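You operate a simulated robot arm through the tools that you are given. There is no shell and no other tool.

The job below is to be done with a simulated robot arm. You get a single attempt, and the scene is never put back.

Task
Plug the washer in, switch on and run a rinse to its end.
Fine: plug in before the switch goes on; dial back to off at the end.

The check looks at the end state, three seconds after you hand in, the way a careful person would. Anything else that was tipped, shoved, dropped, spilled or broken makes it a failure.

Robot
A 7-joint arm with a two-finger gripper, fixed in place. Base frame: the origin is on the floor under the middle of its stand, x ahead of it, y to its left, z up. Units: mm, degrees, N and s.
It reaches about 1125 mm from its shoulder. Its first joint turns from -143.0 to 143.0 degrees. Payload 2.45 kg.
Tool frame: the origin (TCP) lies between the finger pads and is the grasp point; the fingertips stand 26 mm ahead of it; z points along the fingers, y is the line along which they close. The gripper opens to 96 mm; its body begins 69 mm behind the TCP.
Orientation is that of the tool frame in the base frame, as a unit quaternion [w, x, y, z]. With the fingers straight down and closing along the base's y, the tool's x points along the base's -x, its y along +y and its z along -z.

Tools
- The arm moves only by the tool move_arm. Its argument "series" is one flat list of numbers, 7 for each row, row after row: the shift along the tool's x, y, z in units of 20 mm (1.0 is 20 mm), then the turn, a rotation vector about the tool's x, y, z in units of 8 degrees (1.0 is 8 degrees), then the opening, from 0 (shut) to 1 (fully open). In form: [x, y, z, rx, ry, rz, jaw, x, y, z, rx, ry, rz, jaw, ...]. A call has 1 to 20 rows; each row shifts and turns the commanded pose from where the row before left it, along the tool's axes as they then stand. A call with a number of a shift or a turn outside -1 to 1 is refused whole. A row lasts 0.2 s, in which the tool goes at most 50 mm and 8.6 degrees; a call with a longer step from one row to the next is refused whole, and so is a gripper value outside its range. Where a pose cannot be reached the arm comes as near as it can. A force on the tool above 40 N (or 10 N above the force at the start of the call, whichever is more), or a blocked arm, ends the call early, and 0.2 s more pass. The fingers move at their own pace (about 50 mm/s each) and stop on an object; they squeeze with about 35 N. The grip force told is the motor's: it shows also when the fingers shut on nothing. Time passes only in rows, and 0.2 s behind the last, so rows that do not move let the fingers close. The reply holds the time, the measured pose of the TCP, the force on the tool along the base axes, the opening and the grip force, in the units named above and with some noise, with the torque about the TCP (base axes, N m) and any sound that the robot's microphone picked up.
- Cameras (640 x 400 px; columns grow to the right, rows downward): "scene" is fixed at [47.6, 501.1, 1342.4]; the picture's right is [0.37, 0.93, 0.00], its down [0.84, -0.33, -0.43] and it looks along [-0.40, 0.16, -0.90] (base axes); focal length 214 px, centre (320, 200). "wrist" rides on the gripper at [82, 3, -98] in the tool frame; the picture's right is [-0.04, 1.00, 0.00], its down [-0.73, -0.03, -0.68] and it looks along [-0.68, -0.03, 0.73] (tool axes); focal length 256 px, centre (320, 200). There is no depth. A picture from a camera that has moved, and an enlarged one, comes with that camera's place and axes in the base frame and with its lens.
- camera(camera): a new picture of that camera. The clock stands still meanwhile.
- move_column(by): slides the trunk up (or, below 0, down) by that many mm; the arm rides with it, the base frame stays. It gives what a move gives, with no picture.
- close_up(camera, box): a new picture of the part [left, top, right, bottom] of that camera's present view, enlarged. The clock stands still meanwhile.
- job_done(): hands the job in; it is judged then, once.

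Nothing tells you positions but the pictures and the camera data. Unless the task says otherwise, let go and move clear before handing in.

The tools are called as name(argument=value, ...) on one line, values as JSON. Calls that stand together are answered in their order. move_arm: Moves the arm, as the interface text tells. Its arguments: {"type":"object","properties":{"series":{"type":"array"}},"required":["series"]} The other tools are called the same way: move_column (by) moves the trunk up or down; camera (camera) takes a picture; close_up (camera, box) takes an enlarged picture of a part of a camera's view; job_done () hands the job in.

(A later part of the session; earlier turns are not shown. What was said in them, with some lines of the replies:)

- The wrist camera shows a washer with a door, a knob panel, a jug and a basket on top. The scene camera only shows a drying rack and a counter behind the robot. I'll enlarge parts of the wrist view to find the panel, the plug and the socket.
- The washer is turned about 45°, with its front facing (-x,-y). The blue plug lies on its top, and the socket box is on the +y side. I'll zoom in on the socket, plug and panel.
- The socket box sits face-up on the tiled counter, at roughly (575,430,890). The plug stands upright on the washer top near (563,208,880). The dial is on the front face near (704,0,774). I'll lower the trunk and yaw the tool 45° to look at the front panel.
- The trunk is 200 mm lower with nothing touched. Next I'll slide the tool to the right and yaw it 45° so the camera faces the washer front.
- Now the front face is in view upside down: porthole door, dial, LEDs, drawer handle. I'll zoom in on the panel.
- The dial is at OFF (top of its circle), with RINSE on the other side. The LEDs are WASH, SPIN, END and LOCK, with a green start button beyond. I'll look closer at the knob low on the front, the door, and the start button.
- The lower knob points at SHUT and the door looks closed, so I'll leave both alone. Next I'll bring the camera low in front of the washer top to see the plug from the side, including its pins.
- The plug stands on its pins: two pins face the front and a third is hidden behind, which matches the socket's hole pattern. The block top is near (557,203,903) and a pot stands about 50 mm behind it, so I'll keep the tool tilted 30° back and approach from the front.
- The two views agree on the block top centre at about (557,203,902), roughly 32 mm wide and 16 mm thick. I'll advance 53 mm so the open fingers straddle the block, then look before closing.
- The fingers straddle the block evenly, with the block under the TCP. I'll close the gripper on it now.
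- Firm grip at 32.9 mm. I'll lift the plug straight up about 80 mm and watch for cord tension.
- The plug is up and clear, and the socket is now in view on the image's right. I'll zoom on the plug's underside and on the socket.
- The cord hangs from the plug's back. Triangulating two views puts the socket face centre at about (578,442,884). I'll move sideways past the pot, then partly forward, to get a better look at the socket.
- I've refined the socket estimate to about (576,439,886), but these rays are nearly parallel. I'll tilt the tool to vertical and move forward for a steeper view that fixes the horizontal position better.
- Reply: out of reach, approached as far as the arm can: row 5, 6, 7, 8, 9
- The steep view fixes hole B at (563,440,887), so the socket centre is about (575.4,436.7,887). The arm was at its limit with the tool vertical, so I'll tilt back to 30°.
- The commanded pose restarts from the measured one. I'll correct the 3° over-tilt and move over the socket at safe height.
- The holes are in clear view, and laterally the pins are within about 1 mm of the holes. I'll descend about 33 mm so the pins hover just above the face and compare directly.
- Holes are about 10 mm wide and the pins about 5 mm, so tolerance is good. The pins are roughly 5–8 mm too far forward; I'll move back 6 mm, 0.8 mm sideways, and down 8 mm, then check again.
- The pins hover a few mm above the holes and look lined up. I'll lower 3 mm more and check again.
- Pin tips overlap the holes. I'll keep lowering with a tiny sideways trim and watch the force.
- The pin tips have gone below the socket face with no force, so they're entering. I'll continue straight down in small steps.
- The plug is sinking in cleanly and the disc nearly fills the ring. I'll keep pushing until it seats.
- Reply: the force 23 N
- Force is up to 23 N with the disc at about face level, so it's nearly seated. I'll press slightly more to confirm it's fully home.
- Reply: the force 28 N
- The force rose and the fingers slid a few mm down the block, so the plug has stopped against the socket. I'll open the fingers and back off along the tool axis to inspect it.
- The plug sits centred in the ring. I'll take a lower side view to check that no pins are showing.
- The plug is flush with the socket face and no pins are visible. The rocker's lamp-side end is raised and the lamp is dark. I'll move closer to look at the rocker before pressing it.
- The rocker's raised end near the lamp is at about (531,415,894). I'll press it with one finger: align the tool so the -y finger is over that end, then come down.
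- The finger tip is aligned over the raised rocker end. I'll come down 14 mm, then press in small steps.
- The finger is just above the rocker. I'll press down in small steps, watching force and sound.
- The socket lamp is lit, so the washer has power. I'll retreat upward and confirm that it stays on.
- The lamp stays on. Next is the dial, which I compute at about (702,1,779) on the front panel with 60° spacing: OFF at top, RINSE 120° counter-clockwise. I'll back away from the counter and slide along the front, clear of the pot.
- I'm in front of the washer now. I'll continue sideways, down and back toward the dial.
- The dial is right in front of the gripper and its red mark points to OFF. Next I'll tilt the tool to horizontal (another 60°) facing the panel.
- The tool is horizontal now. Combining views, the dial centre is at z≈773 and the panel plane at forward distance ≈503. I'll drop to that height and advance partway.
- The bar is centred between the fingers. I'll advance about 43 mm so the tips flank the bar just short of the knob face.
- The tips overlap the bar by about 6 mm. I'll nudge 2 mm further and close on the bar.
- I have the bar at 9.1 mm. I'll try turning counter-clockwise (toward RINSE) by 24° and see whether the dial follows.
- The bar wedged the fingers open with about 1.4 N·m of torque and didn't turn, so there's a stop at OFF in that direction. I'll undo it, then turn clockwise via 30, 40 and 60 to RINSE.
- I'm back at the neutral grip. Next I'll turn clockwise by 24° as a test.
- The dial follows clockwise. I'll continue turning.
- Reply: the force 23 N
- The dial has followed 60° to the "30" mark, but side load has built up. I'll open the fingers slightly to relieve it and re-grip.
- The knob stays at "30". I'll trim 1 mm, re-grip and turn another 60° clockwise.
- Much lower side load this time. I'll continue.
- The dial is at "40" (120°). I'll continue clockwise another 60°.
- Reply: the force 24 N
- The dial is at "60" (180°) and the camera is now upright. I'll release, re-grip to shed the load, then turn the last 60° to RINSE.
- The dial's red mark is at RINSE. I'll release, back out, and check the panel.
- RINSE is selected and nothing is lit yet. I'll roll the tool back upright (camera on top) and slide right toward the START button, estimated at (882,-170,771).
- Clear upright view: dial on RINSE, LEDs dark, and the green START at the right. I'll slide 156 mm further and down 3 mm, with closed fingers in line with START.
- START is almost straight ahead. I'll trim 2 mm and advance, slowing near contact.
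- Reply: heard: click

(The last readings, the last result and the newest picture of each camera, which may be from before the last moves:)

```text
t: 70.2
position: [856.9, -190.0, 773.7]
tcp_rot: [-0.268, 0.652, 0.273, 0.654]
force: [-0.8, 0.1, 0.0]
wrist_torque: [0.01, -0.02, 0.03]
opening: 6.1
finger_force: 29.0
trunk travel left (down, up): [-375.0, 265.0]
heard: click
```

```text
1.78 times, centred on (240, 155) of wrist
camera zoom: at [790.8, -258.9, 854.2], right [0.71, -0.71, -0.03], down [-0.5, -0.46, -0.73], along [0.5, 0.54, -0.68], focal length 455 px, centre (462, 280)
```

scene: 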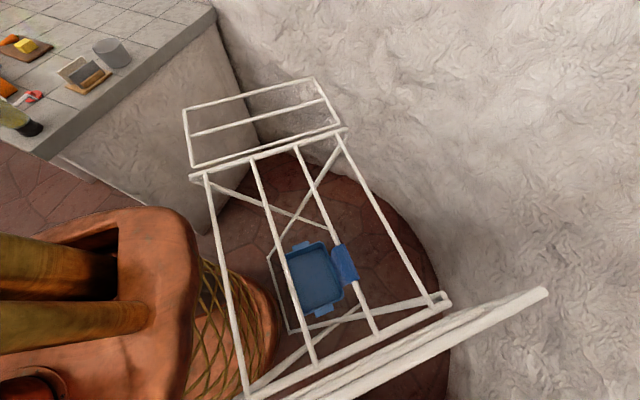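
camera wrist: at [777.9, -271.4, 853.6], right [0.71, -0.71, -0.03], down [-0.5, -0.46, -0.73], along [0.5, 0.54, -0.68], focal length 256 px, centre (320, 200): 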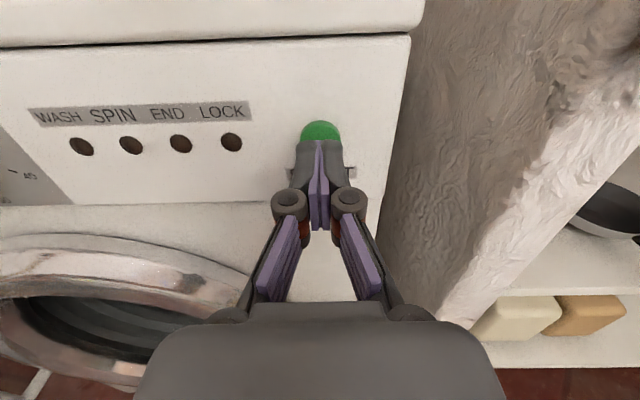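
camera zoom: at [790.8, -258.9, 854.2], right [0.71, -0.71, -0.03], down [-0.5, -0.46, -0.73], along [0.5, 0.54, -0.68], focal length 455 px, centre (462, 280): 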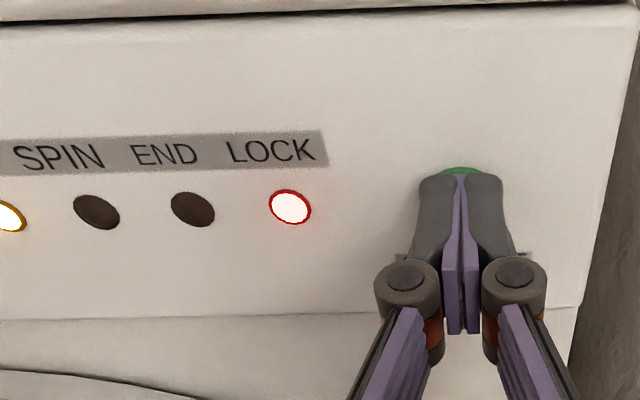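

There was a click, and the WASH and LOCK lights are on, so the rinse is running. I'll back off and wait, watching the lights.

move_arm(series=[0, 0, -1, 0, 0, 0, 0, 0, 0, -1, 0, 0, 0, 0, 0, 0, -1, 0, 0, 0, 0, 0, 0, -1, 0, 0, 0, 0, 0, 0, 0, 0, 0, 0, 0, 0, 0, 0, 0, 0, 0, 0])

camera(camera="wrist")

```text
t: 71.6
position: [801.6, -243.3, 773.2]
tcp_rot: [-0.269, 0.652, 0.273, 0.654]
force: [-0.1, 0.6, 0.0]
wrist_torque: [-0.01, 0.0, 0.0]
opening: 0.1
finger_force: 28.3
trunk travel left (down, up): [-375.0, 265.0]
```

```text
taken
camera wrist: at [734.4, -315.2, 854.1], right [0.71, -0.71, -0.03], down [-0.5, -0.46, -0.73], along [0.5, 0.54, -0.68], focal length 256 px, centre (320, 200)
```

wrist: 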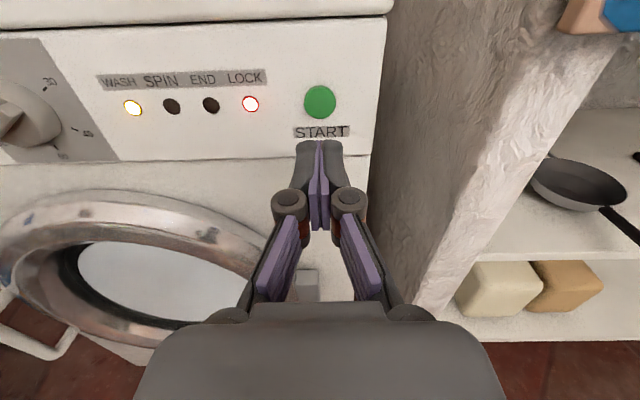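

The washer is filling and running. While it works I'll slide back to where I can watch both the dial and the lights.

move_arm(series=[0, -0.95, -0.25, 0, 0, 0, 0, 0, -0.95, -0.25, 0, 0, 0, 0, 0, -0.95, -0.25, 0, 0, 0, 0, 0, -0.95, -0.25, 0, 0, 0, 0, 0, -0.95, -0.25, 0, 0, 0, 0, 0, -0.95, -0.25, 0, 0, 0, 0, 0, -0.95, -0.25, 0, 0, 0, 0, 0, -0.95, -0.25, 0, 0, 0, 0, 0, 0, 0, 0, 0, 0, 0, 0, 0, 0, 0, 0, 0, 0, 0, 0, 0, 0, 0, 0, 0, 0, 0, 0, 0, 0, 0, 0, 0, 0, 0, 0, 0, 0, 0, 0, 0, 0, 0, 0, 0, 0, 0, 0, 0, 0, 0, 0, 0, 0, 0, 0, 0, 0, 0, 0])

camera(camera="wrist")

```text
t: 75.0
position: [664.6, -165.5, 770.9]
tcp_rot: [-0.269, 0.652, 0.273, 0.654]
force: [-1.1, 0.1, 0.0]
wrist_torque: [-0.04, -0.04, 0.01]
opening: 0.0
finger_force: 28.6
trunk travel left (down, up): [-375.0, 265.0]
```

```text
taken
camera wrist: at [597.7, -236.4, 853.1], right [0.71, -0.71, -0.03], down [-0.5, -0.46, -0.73], along [0.5, 0.54, -0.68], focal length 256 px, centre (320, 200)
```

wrist: 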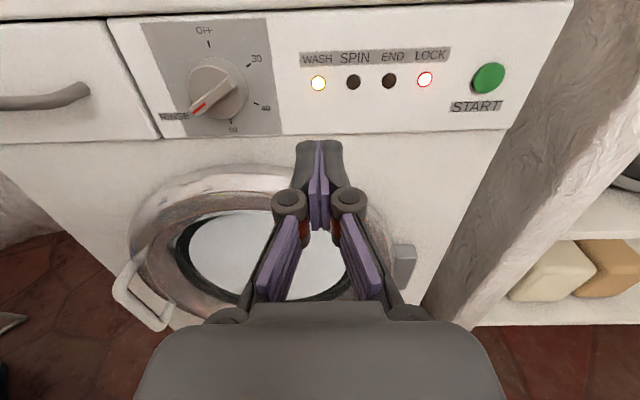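

The cycle is running with WASH and LOCK lit. I'll let time pass and keep checking the lights.

move_arm(series=[0, 0, 0, 0, 0, 0, 0, 0, 0, 0, 0, 0, 0, 0, 0, 0, 0, 0, 0, 0, 0, 0, 0, 0, 0, 0, 0, 0, 0, 0, 0, 0, 0, 0, 0, 0, 0, 0, 0, 0, 0, 0, 0, 0, 0, 0, 0, 0, 0, 0, 0, 0, 0, 0, 0, 0, 0, 0, 0, 0, 0, 0, 0, 0, 0, 0, 0, 0, 0, 0, 0, 0, 0, 0, 0, 0, 0, 0, 0, 0, 0, 0, 0, 0, 0, 0, 0, 0, 0, 0, 0, 0, 0, 0, 0, 0, 0, 0, 0, 0, 0, 0, 0, 0, 0, 0, 0, 0, 0, 0, 0, 0, 0, 0, 0, 0, 0, 0, 0, 0, 0, 0, 0, 0, 0, 0, 0, 0, 0, 0, 0, 0, 0, 0, 0, 0, 0, 0, 0, 0])

close_up(camera="wrist", box=[140, 10, 520, 150])

```text
t: 79.2
position: [664.7, -165.6, 771.9]
tcp_rot: [-0.269, 0.652, 0.273, 0.654]
force: [-0.8, 0.2, -0.5]
wrist_torque: [0.01, -0.01, -0.01]
opening: 0.0
finger_force: 28.3
trunk travel left (down, up): [-375.0, 265.0]
```

```text
1.68 times, centred on (330, 80) of wrist
camera zoom: at [597.7, -236.4, 853.1], right [0.71, -0.71, -0.03], down [-0.5, -0.46, -0.73], along [0.5, 0.54, -0.68], focal length 431 px, centre (303, 402)
```

zoom: 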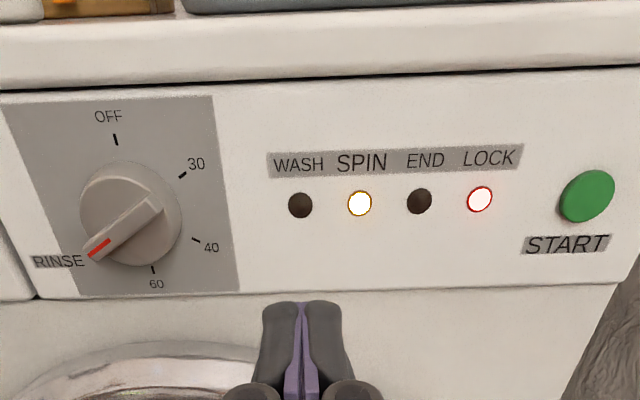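

SPIN and LOCK are lit now, so the cycle has moved on. I'll wait for END.

move_arm(series=[0, 0, 0, 0, 0, 0, 0, 0, 0, 0, 0, 0, 0, 0, 0, 0, 0, 0, 0, 0, 0, 0, 0, 0, 0, 0, 0, 0, 0, 0, 0, 0, 0, 0, 0, 0, 0, 0, 0, 0, 0, 0, 0, 0, 0, 0, 0, 0, 0, 0, 0, 0, 0, 0, 0, 0, 0, 0, 0, 0, 0, 0, 0, 0, 0, 0, 0, 0, 0, 0, 0, 0, 0, 0, 0, 0, 0, 0, 0, 0, 0, 0, 0, 0, 0, 0, 0, 0, 0, 0, 0, 0, 0, 0, 0, 0, 0, 0, 0, 0, 0, 0, 0, 0, 0, 0, 0, 0, 0, 0, 0, 0, 0, 0, 0, 0, 0, 0, 0, 0, 0, 0, 0, 0, 0, 0, 0, 0, 0, 0, 0, 0, 0, 0, 0, 0, 0, 0, 0, 0])

close_up(camera="wrist", box=[140, 10, 520, 150])

```text
t: 83.4
position: [666.1, -165.3, 772.6]
tcp_rot: [-0.268, 0.652, 0.273, 0.654]
force: [-0.6, -0.4, 0.3]
wrist_torque: [0.01, 0.01, -0.02]
opening: 0.0
finger_force: 28.3
trunk travel left (down, up): [-375.0, 265.0]
```

```text
1.68 times, centred on (330, 80) of wrist
camera zoom: at [597.7, -236.4, 853.1], right [0.71, -0.71, -0.03], down [-0.5, -0.46, -0.73], along [0.5, 0.54, -0.68], focal length 431 px, centre (303, 402)
```

zoom: 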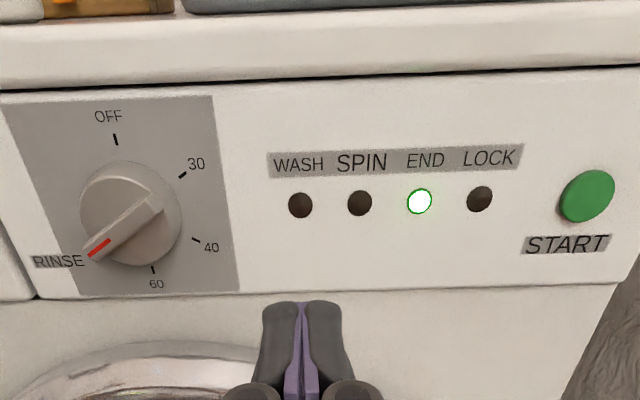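

END is lit and LOCK is off, so the rinse has finished. Next I'll return to the dial: slide left, roll 60° to match the bar, and open the fingers.

move_arm(series=[0, -0.916, 0, 0, 0, 0, 0.4, 0, -0.916, 0, 0, 0, 0, 0.4, 0, -0.916, 0, 0, 0, 0, 0.4, 0, -0.916, 0, 0, 0, 0, 0.4, 0, -0.916, 0, 0, 0, 0, 0.4, 0, 0, 0, 0, 0, 0.9375, 0.4, 0, 0, 0, 0, 0, 0.9375, 0.4, 0, 0, 0, 0, 0, 0.9375, 0.4, 0, 0, 0, 0, 0, 0.9375, 0.4, 0, 0, 0, 0, 0, 0.9375, 0.4, 0, 0, 0, 0, 0, 0.9375, 0.4, 0, 0, 0, 0, 0, 0.9375, 0.4, 0, 0, 0, 0, 0, 0.9375, 0.4])

camera(camera="wrist")

```text
t: 86.2
position: [600.4, -102.2, 770.9]
tcp_rot: [-0.559, 0.702, -0.09, 0.432]
force: [-0.4, -0.2, -0.3]
wrist_torque: [0.02, -0.01, 0.02]
opening: 38.4
finger_force: 0.0
trunk travel left (down, up): [-375.0, 265.0]
```

```text
taken
camera wrist: at [582.7, -220.7, 809.1], right [0.33, -0.33, -0.88], down [-0.94, -0.02, -0.34], along [0.09, 0.94, -0.32], focal length 256 px, centre (320, 200)
```

wrist: 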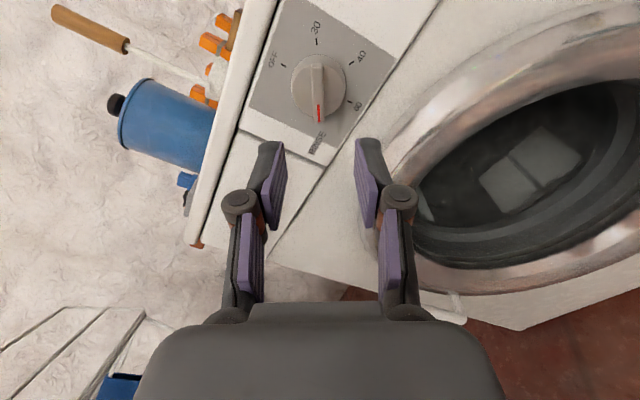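

The bar is lined up. I'll trim slightly and advance 102 mm to grip depth.

move_arm(series=[-0.04, -0.08, 1, 0, 0, 0, 0.4, 0, 0, 1, 0, 0, 0, 0.4, 0, 0, 1, 0, 0, 0, 0.4, 0, 0, 1, 0, 0, 0, 0.4, 0, 0, 0.6, 0, 0, 0, 0.4, 0, 0, 0.3, 0, 0, 0, 0.4, 0, 0, 0.2, 0, 0, 0, 0.4])

camera(camera="wrist")

close_up(camera="wrist", box=[220, 60, 420, 220])

```text
t: 87.8
position: [671.3, -28.8, 771.0]
tcp_rot: [-0.559, 0.702, -0.089, 0.433]
force: [0.2, -0.7, 0.4]
wrist_torque: [-0.05, 0.01, 0.01]
opening: 38.1
finger_force: 0.1
trunk travel left (down, up): [-375.0, 265.0]
```

```text
taken
camera wrist: at [653.9, -147.1, 810.3], right [0.33, -0.33, -0.88], down [-0.94, -0.02, -0.35], along [0.09, 0.94, -0.32], focal length 256 px, centre (320, 200)
```

wrist: 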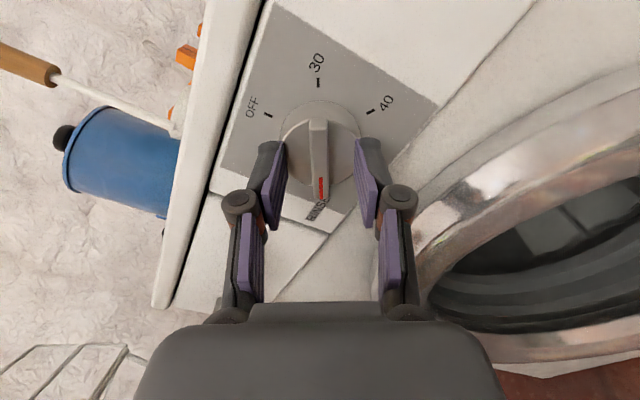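

```text
2.50 times, centred on (320, 140) of wrist
camera zoom: at [653.9, -147.1, 810.3], right [0.33, -0.33, -0.88], down [-0.94, -0.02, -0.35], along [0.09, 0.94, -0.32], focal length 640 px, centre (320, 350)
```

zoom: 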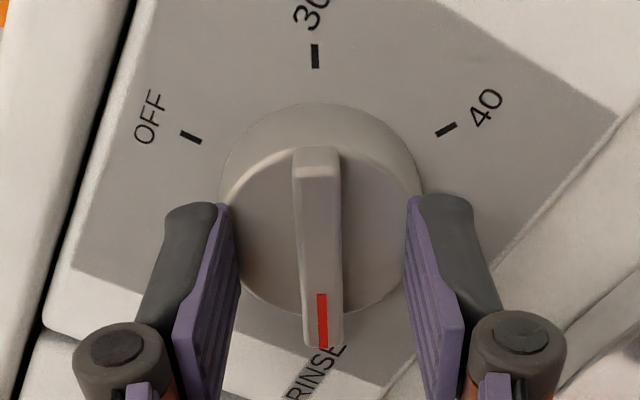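

The fingers flank the bar evenly. I'll grip and turn counter-clockwise the first 60°.

move_arm(series=[0, 0, 0, 0, 0, 0, 0, 0, 0, 0, 0, 0, 0, 0, 0, 0, 0, 0, 0, 0, 0, 0, 0, 0, 0, 0, 0, 0, 0, 0, 0, 0, 0, -0.75, 0, 0, 0, 0, 0, 0, -0.75, 0, 0, 0, 0, 0, 0, -0.75, 0, 0, 0, 0, 0, 0, -0.75, 0])

camera(camera="wrist")

```text
t: 89.6
position: [672.0, -27.7, 771.7]
tcp_rot: [-0.457, 0.704, 0.059, 0.54]
force: [10.8, 1.4, 2.6]
wrist_torque: [0.38, -0.39, -0.5]
opening: 9.7
finger_force: 36.9
trunk travel left (down, up): [-375.0, 265.0]
```

```text
taken
camera wrist: at [638.2, -131.6, 836.2], right [0.56, -0.56, -0.61], down [-0.8, -0.16, -0.58], along [0.22, 0.81, -0.54], focal length 256 px, centre (320, 200)
```

wrist: 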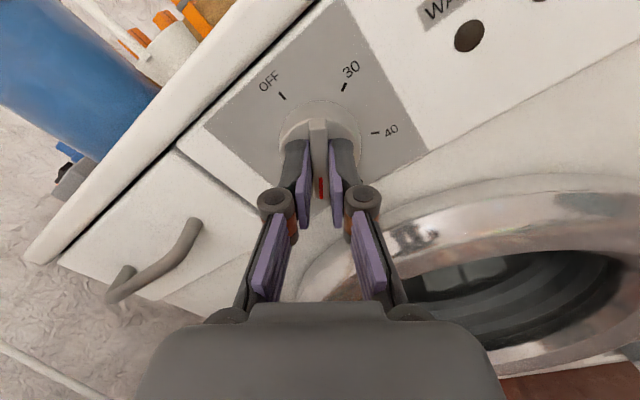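

The dial is following. I'll continue to the "60" mark.

move_arm(series=[0, 0, 0, 0, 0, -0.75, 0, 0, 0, 0, 0, 0, -0.75, 0, 0, 0, 0, 0, 0, -0.75, 0, 0, 0, 0, 0, 0, -0.75, 0, 0, 0, 0, 0, 0, -0.75, 0])

```text
t: 90.8
position: [672.3, -28.0, 772.4]
tcp_rot: [-0.303, 0.665, 0.239, 0.639]
force: [14.2, 1.8, 8.0]
wrist_torque: [-0.53, 0.56, -0.07]
opening: 9.4
finger_force: 36.8
trunk travel left (down, up): [-375.0, 265.0]
```

move_arm(series=[0, 0, 0, 0, 0, -0.75, 0, 0, 0, 0, 0, 0, 0, 0.25, 0, 0, 0, 0, 0, 0, 0.25, 0, 0, 0, 0, 0, 0, 0.25])

close_up(camera="wrist", box=[220, 40, 420, 220])

```text
t: 91.8
position: [672.7, -28.3, 771.3]
tcp_rot: [-0.269, 0.652, 0.274, 0.654]
force: [0.0, -0.1, -0.6]
wrist_torque: [0.04, 0.0, -0.01]
opening: 23.8
finger_force: 0.1
trunk travel left (down, up): [-375.0, 265.0]
```

```text
2.22 times, centred on (320, 130) of wrist
camera zoom: at [604.5, -98.3, 853.3], right [0.71, -0.71, -0.03], down [-0.5, -0.46, -0.73], along [0.5, 0.54, -0.68], focal length 569 px, centre (320, 356)
```

zoom: 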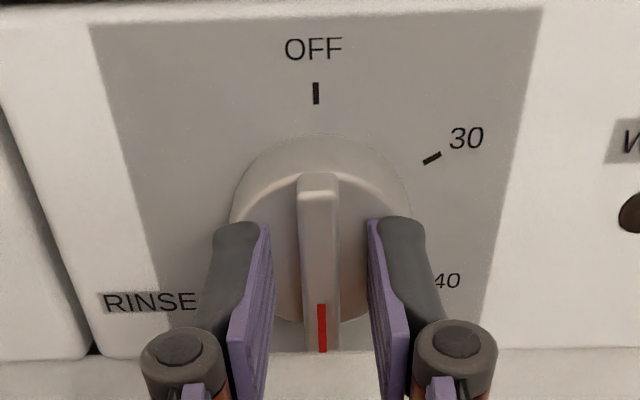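

The dial is at "60" and centred. I'll re-grip and turn counter-clockwise another 60°.

move_arm(series=[0, 0, 0, 0, 0, 0, 0, 0, 0, 0, 0, 0, 0, 0, 0, 0, 0, 0, 0, 0, 0, 0, 0, 0, 0, 0, -0.75, 0, 0, 0, 0, 0, 0, -0.75, 0, 0, 0, 0, 0, 0, -0.75, 0, 0, 0, 0, 0, 0, -0.75, 0, 0, 0, 0, 0, 0, -0.75, 0])

```text
t: 93.6
position: [672.1, -28.5, 772.3]
tcp_rot: [-0.09, 0.559, 0.434, 0.701]
force: [4.0, 1.3, 2.3]
wrist_torque: [-0.54, 0.59, -0.55]
opening: 9.1
finger_force: 37.1
trunk travel left (down, up): [-375.0, 265.0]
```

move_arm(series=[0, 0, 0, 0, 0, -0.75, 0, 0, 0, 0, 0, 0, -0.75, 0, 0, 0, 0, 0, 0, -0.75, 0, 0, 0, 0, 0, 0, -0.75, 0, 0, 0, 0, 0, 0, -0.75, 0, 0, 0, 0, 0, 0, 0, 0.25, 0, 0, 0, 0, 0, 0, 0.25, 0, 0, 0, 0, 0, 0, 0.25])

close_up(camera="wrist", box=[220, 40, 420, 220])

```text
t: 95.4
position: [671.9, -27.5, 772.5]
tcp_rot: [0.095, 0.428, 0.563, 0.701]
force: [-0.5, 0.5, -0.6]
wrist_torque: [0.03, 0.01, 0.01]
opening: 24.0
finger_force: 0.1
trunk travel left (down, up): [-375.0, 265.0]
```

```text
2.22 times, centred on (320, 130) of wrist
camera zoom: at [553.6, -47.5, 814.8], right [0.37, -0.37, 0.85], down [-0.04, -0.92, -0.39], along [0.93, 0.11, -0.36], focal length 569 px, centre (320, 356)
```

zoom: 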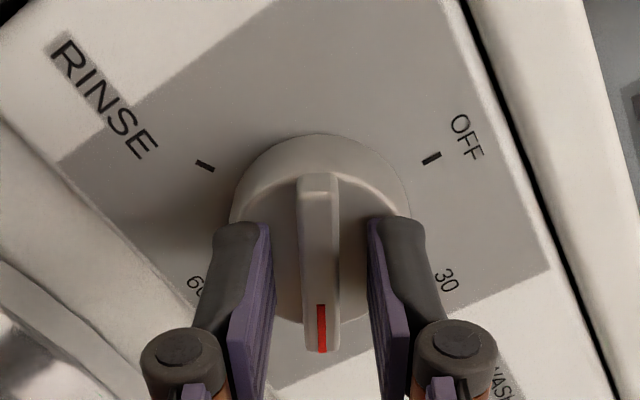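

The dial is at "40". I'll re-grip and continue counter-clockwise.

move_arm(series=[0, 0, 0, 0, 0, 0, 0, 0, 0, 0, 0, 0, 0, 0, 0, 0, 0, 0, 0, 0, 0, 0, 0, 0, 0, 0, -0.75, 0, 0, 0, 0, 0, 0, -0.75, 0, 0, 0, 0, 0, 0, -0.75, 0, 0, 0, 0, 0, 0, -0.75, 0, 0, 0, 0, 0, 0, -0.75, 0])

```text
t: 97.2
position: [670.8, -27.8, 772.0]
tcp_rot: [0.273, 0.268, 0.655, 0.652]
force: [11.5, 0.6, 5.0]
wrist_torque: [0.09, -0.1, -0.01]
opening: 9.4
finger_force: 37.1
trunk travel left (down, up): [-375.0, 265.0]
```

move_arm(series=[0, 0, 0, 0, 0, -0.75, 0, 0, 0, 0, 0, 0, -0.75, 0, 0, 0, 0, 0, 0, -0.75, 0, 0, 0, 0, 0, 0, -0.75, 0, 0, 0, 0, 0, 0, -0.75, 0, 0, 0, 0, 0, 0, 0, 0.25, 0, 0, 0, 0, 0, 0, 0.25, 0, 0, 0, 0, 0, 0, 0.25])

close_up(camera="wrist", box=[220, 40, 420, 220])

```text
t: 99.0
position: [672.2, -29.4, 772.0]
tcp_rot: [0.432, 0.089, 0.701, 0.56]
force: [0.1, 0.0, 0.5]
wrist_torque: [0.02, -0.01, 0.04]
opening: 24.1
finger_force: 0.0
trunk travel left (down, up): [-375.0, 265.0]
```

```text
2.22 times, centred on (320, 130) of wrist
camera zoom: at [551.6, -45.6, 733.2], right [-0.33, 0.33, 0.88], down [-0.02, -0.94, 0.35], along [0.94, 0.1, 0.32], focal length 569 px, centre (320, 356)
```

zoom: 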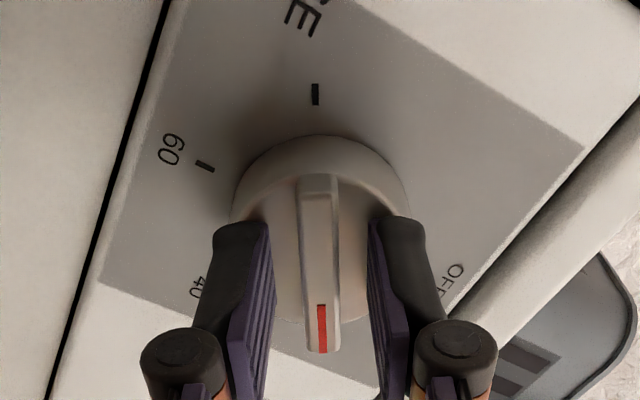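

The dial is at "30". The last 60° takes it to OFF, so I'll re-grip and turn.

move_arm(series=[0, 0, 0, 0, 0, 0, 0, 0, 0, 0, 0, 0, 0, 0, 0, 0, 0, 0, 0, 0, 0, 0, 0, 0, 0, 0, -0.75, 0, 0, 0, 0, 0, 0, -0.75, 0, 0, 0, 0, 0, 0, -0.75, 0, 0, 0, 0, 0, 0, -0.75, 0, 0, 0, 0, 0, 0, -0.75, 0])

```text
t: 100.8
position: [673.0, -28.8, 773.3]
tcp_rot: [0.563, -0.096, 0.7, 0.429]
force: [0.4, -1.4, 1.6]
wrist_torque: [-0.42, 0.44, 0.35]
opening: 9.6
finger_force: 37.2
trunk travel left (down, up): [-375.0, 265.0]
```

move_arm(series=[0, 0, 0, 0, 0, -0.75, 0, 0, 0, 0, 0, 0, -0.75, 0, 0, 0, 0, 0, 0, -0.75, 0, 0, 0, 0, 0, 0, -0.75, 0, 0, 0, 0, 0, 0, -0.75, 0, 0, 0, 0, 0, 0, 0, 0])

camera(camera="wrist")

```text
t: 102.2
position: [672.1, -26.8, 771.5]
tcp_rot: [0.654, -0.274, 0.652, 0.268]
force: [-1.2, -1.2, -0.6]
wrist_torque: [0.17, 0.26, -0.01]
opening: 9.6
finger_force: 37.1
trunk travel left (down, up): [-375.0, 265.0]
```

```text
taken
camera wrist: at [600.8, -94.6, 690.1], right [-0.71, 0.71, 0.03], down [-0.46, -0.5, 0.73], along [0.53, 0.5, 0.68], focal length 256 px, centre (320, 200)
```

wrist: 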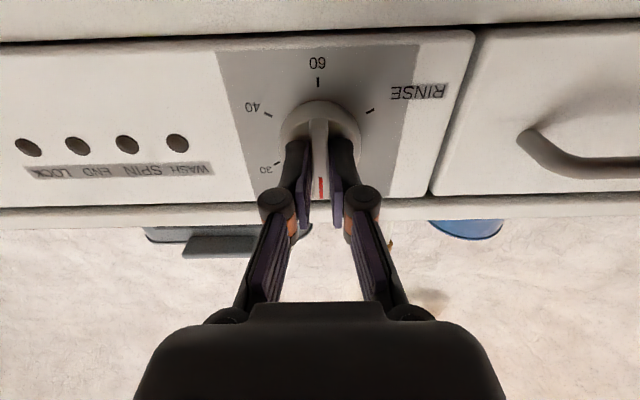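

The dial is at OFF and the lights are out. I'll release and back away to verify.

move_arm(series=[0, 0, 0, 0, 0, 0, 0.4, 0, 0, 0, 0, 0, 0, 0.4, 0, 0, 0, 0, 0, 0, 0.4, 0, 0, -1, 0, 0, 0, 0.4, 0, 0, -1, 0, 0, 0, 0.4, 0, 0, -1, 0, 0, 0, 0.4, 0, 0, -1, 0, 0, 0, 0.4, 0, 0, -1, 0, 0, 0, 0.4, 0, 0, -1, 0, 0, 0, 0.4, 0, 0, -1, 0, 0, 0, 0.4])

camera(camera="wrist")

close_up(camera="wrist", box=[240, 0, 400, 80])

```text
t: 104.4
position: [573.4, -127.6, 770.8]
tcp_rot: [0.654, -0.273, 0.652, 0.269]
force: [-0.6, 0.0, -0.1]
wrist_torque: [0.04, -0.02, 0.0]
opening: 38.2
finger_force: 0.1
trunk travel left (down, up): [-375.0, 265.0]
```

```text
taken
camera wrist: at [501.6, -193.6, 689.8], right [-0.71, 0.71, 0.03], down [-0.46, -0.5, 0.73], along [0.53, 0.5, 0.68], focal length 256 px, centre (320, 200)
```

wrist: 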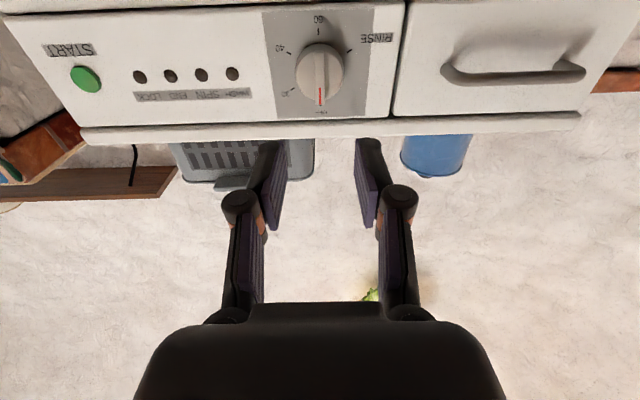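

```text
4.00 times, centred on (320, 40) of wrist
camera zoom: at [501.6, -193.6, 689.8], right [-0.71, 0.71, 0.03], down [-0.46, -0.5, 0.73], along [0.53, 0.5, 0.68], focal length 1024 px, centre (320, 840)
```

zoom: 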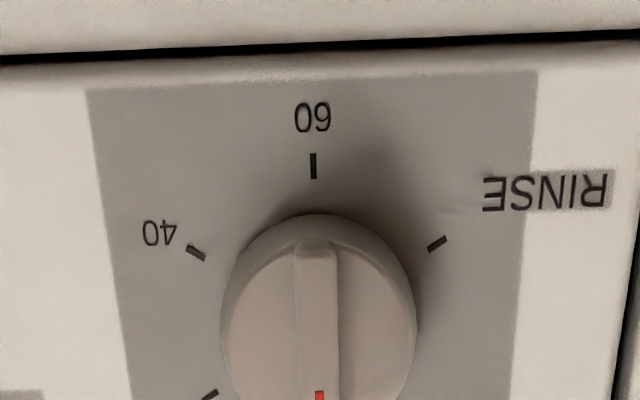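

The dial bar is back at OFF. I'll tilt the tool down, rise, and take a final overview to make sure nothing was disturbed.

move_arm(series=[0, 0, -0.5, 0, 0.9375, 0, 0.4, 0, 0, -0.5, 0, 0.9375, 0, 0.4, 0, 0, -0.5, 0, 0.9375, 0, 0.4, 0, 0, 0, 0, 0.9375, 0, 0.4, 0, 0, 0, 0, 0.9375, 0, 0.4, 0, 0, 0, 0, 0.9375, 0, 0.4, 0, 0, 0, 0, 0.9375, 0, 0.4, 0, 0, 0, 0, 0.9375, 0, 0.4, -0.5, 0, -0.86, 0, 0, 0, 0.4, -0.5, 0, -0.86, 0, 0, 0, 0.4, -0.5, 0, -0.86, 0, 0, 0, 0.4, -0.5, 0, -0.86, 0, 0, 0, 0.4, -0.5, 0, -0.86, 0, 0, 0, 0.4, -0.5, 0, -0.86, 0, 0, 0, 0.4, -0.5, 0, -0.86, 0, 0, 0, 0.4])

camera(camera="wrist")

camera(camera="scene")

```text
t: 107.6
position: [551.8, -147.6, 915.3]
tcp_rot: [0.24, -0.371, 0.892, 0.096]
force: [-0.2, 0.1, 0.5]
wrist_torque: [0.01, 0.01, 0.0]
opening: 38.3
finger_force: 0.1
trunk travel left (down, up): [-375.0, 265.0]
```

```text
taken
camera wrist: at [465.0, -227.8, 959.0], right [-0.68, 0.73, 0.01], down [0.23, 0.19, 0.95], along [0.69, 0.66, -0.3], focal length 256 px, centre (320, 200)
```

wrist: 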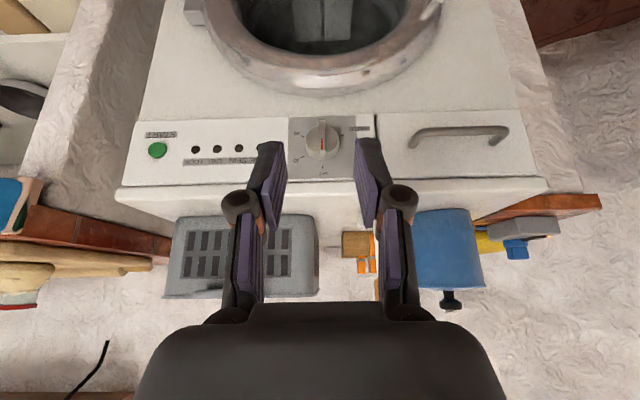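

```text
taken
```

scene: 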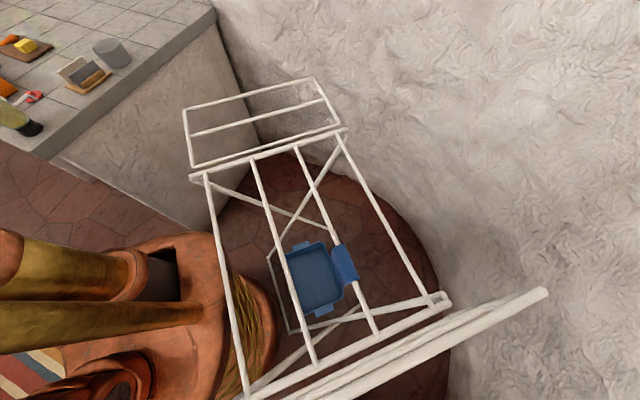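

Everything looks in place. I'll do one last close-up of the dial and of the plug and socket.

close_up(camera="wrist", box=[280, 105, 380, 185])

close_up(camera="wrist", box=[460, 190, 620, 290])

```text
5.00 times, centred on (330, 145) of wrist
camera zoom: at [465.0, -227.8, 959.0], right [-0.68, 0.73, 0.01], down [0.23, 0.19, 0.95], along [0.69, 0.66, -0.3], focal length 1280 px, centre (270, 475)
```

zoom: 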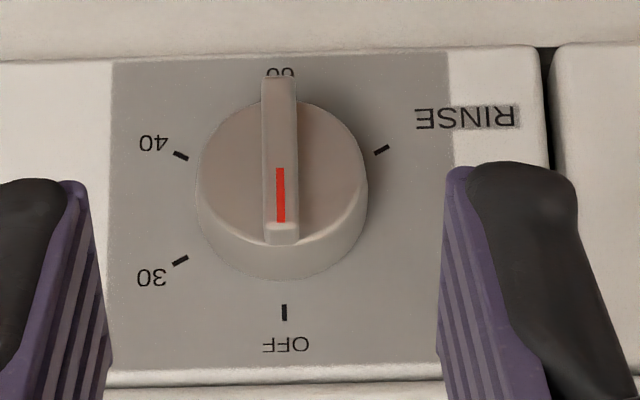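

```text
4.00 times, centred on (540, 240) of wrist
camera zoom: at [465.0, -227.8, 959.0], right [-0.68, 0.73, 0.01], down [0.23, 0.19, 0.95], along [0.69, 0.66, -0.3], focal length 1024 px, centre (-560, 40)
```

zoom: 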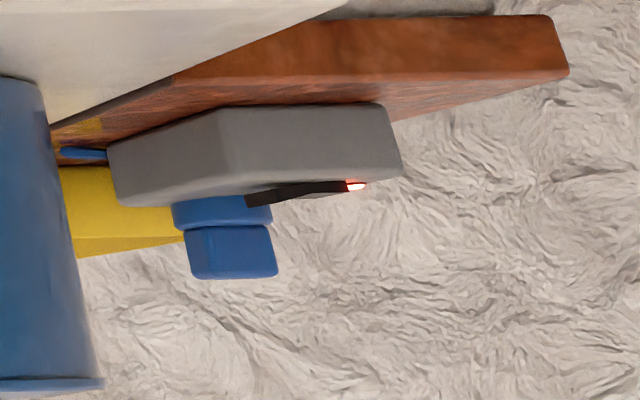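

The dial is at OFF, the plug sits flush in the socket with its lamp lit, and everything else is where it was. The rinse reached END and the arm is clear, so I'm handing in.

job_done()

```text
The job is handed in.
```

The washer is plugged in and switched on, and it ran a full rinse. The dial is back at OFF.

- **Plug and switch:** I plugged it in first and pressed the socket switch afterwards. The socket lamp came on and stayed on.
- **Rinse:** The lights went from WASH to SPIN to END, and the door lock light went out at the end.
- **Dial:** It has a stop at OFF, so it wouldn't turn straight to RINSE. I turned it the long way, past 30, 40 and 60, and back the same way afterwards.
- **Surroundings:** In the final pictures nothing looks moved, tipped or spilled, and the arm is clear of the washer.

I left the plug in and the socket switch on.
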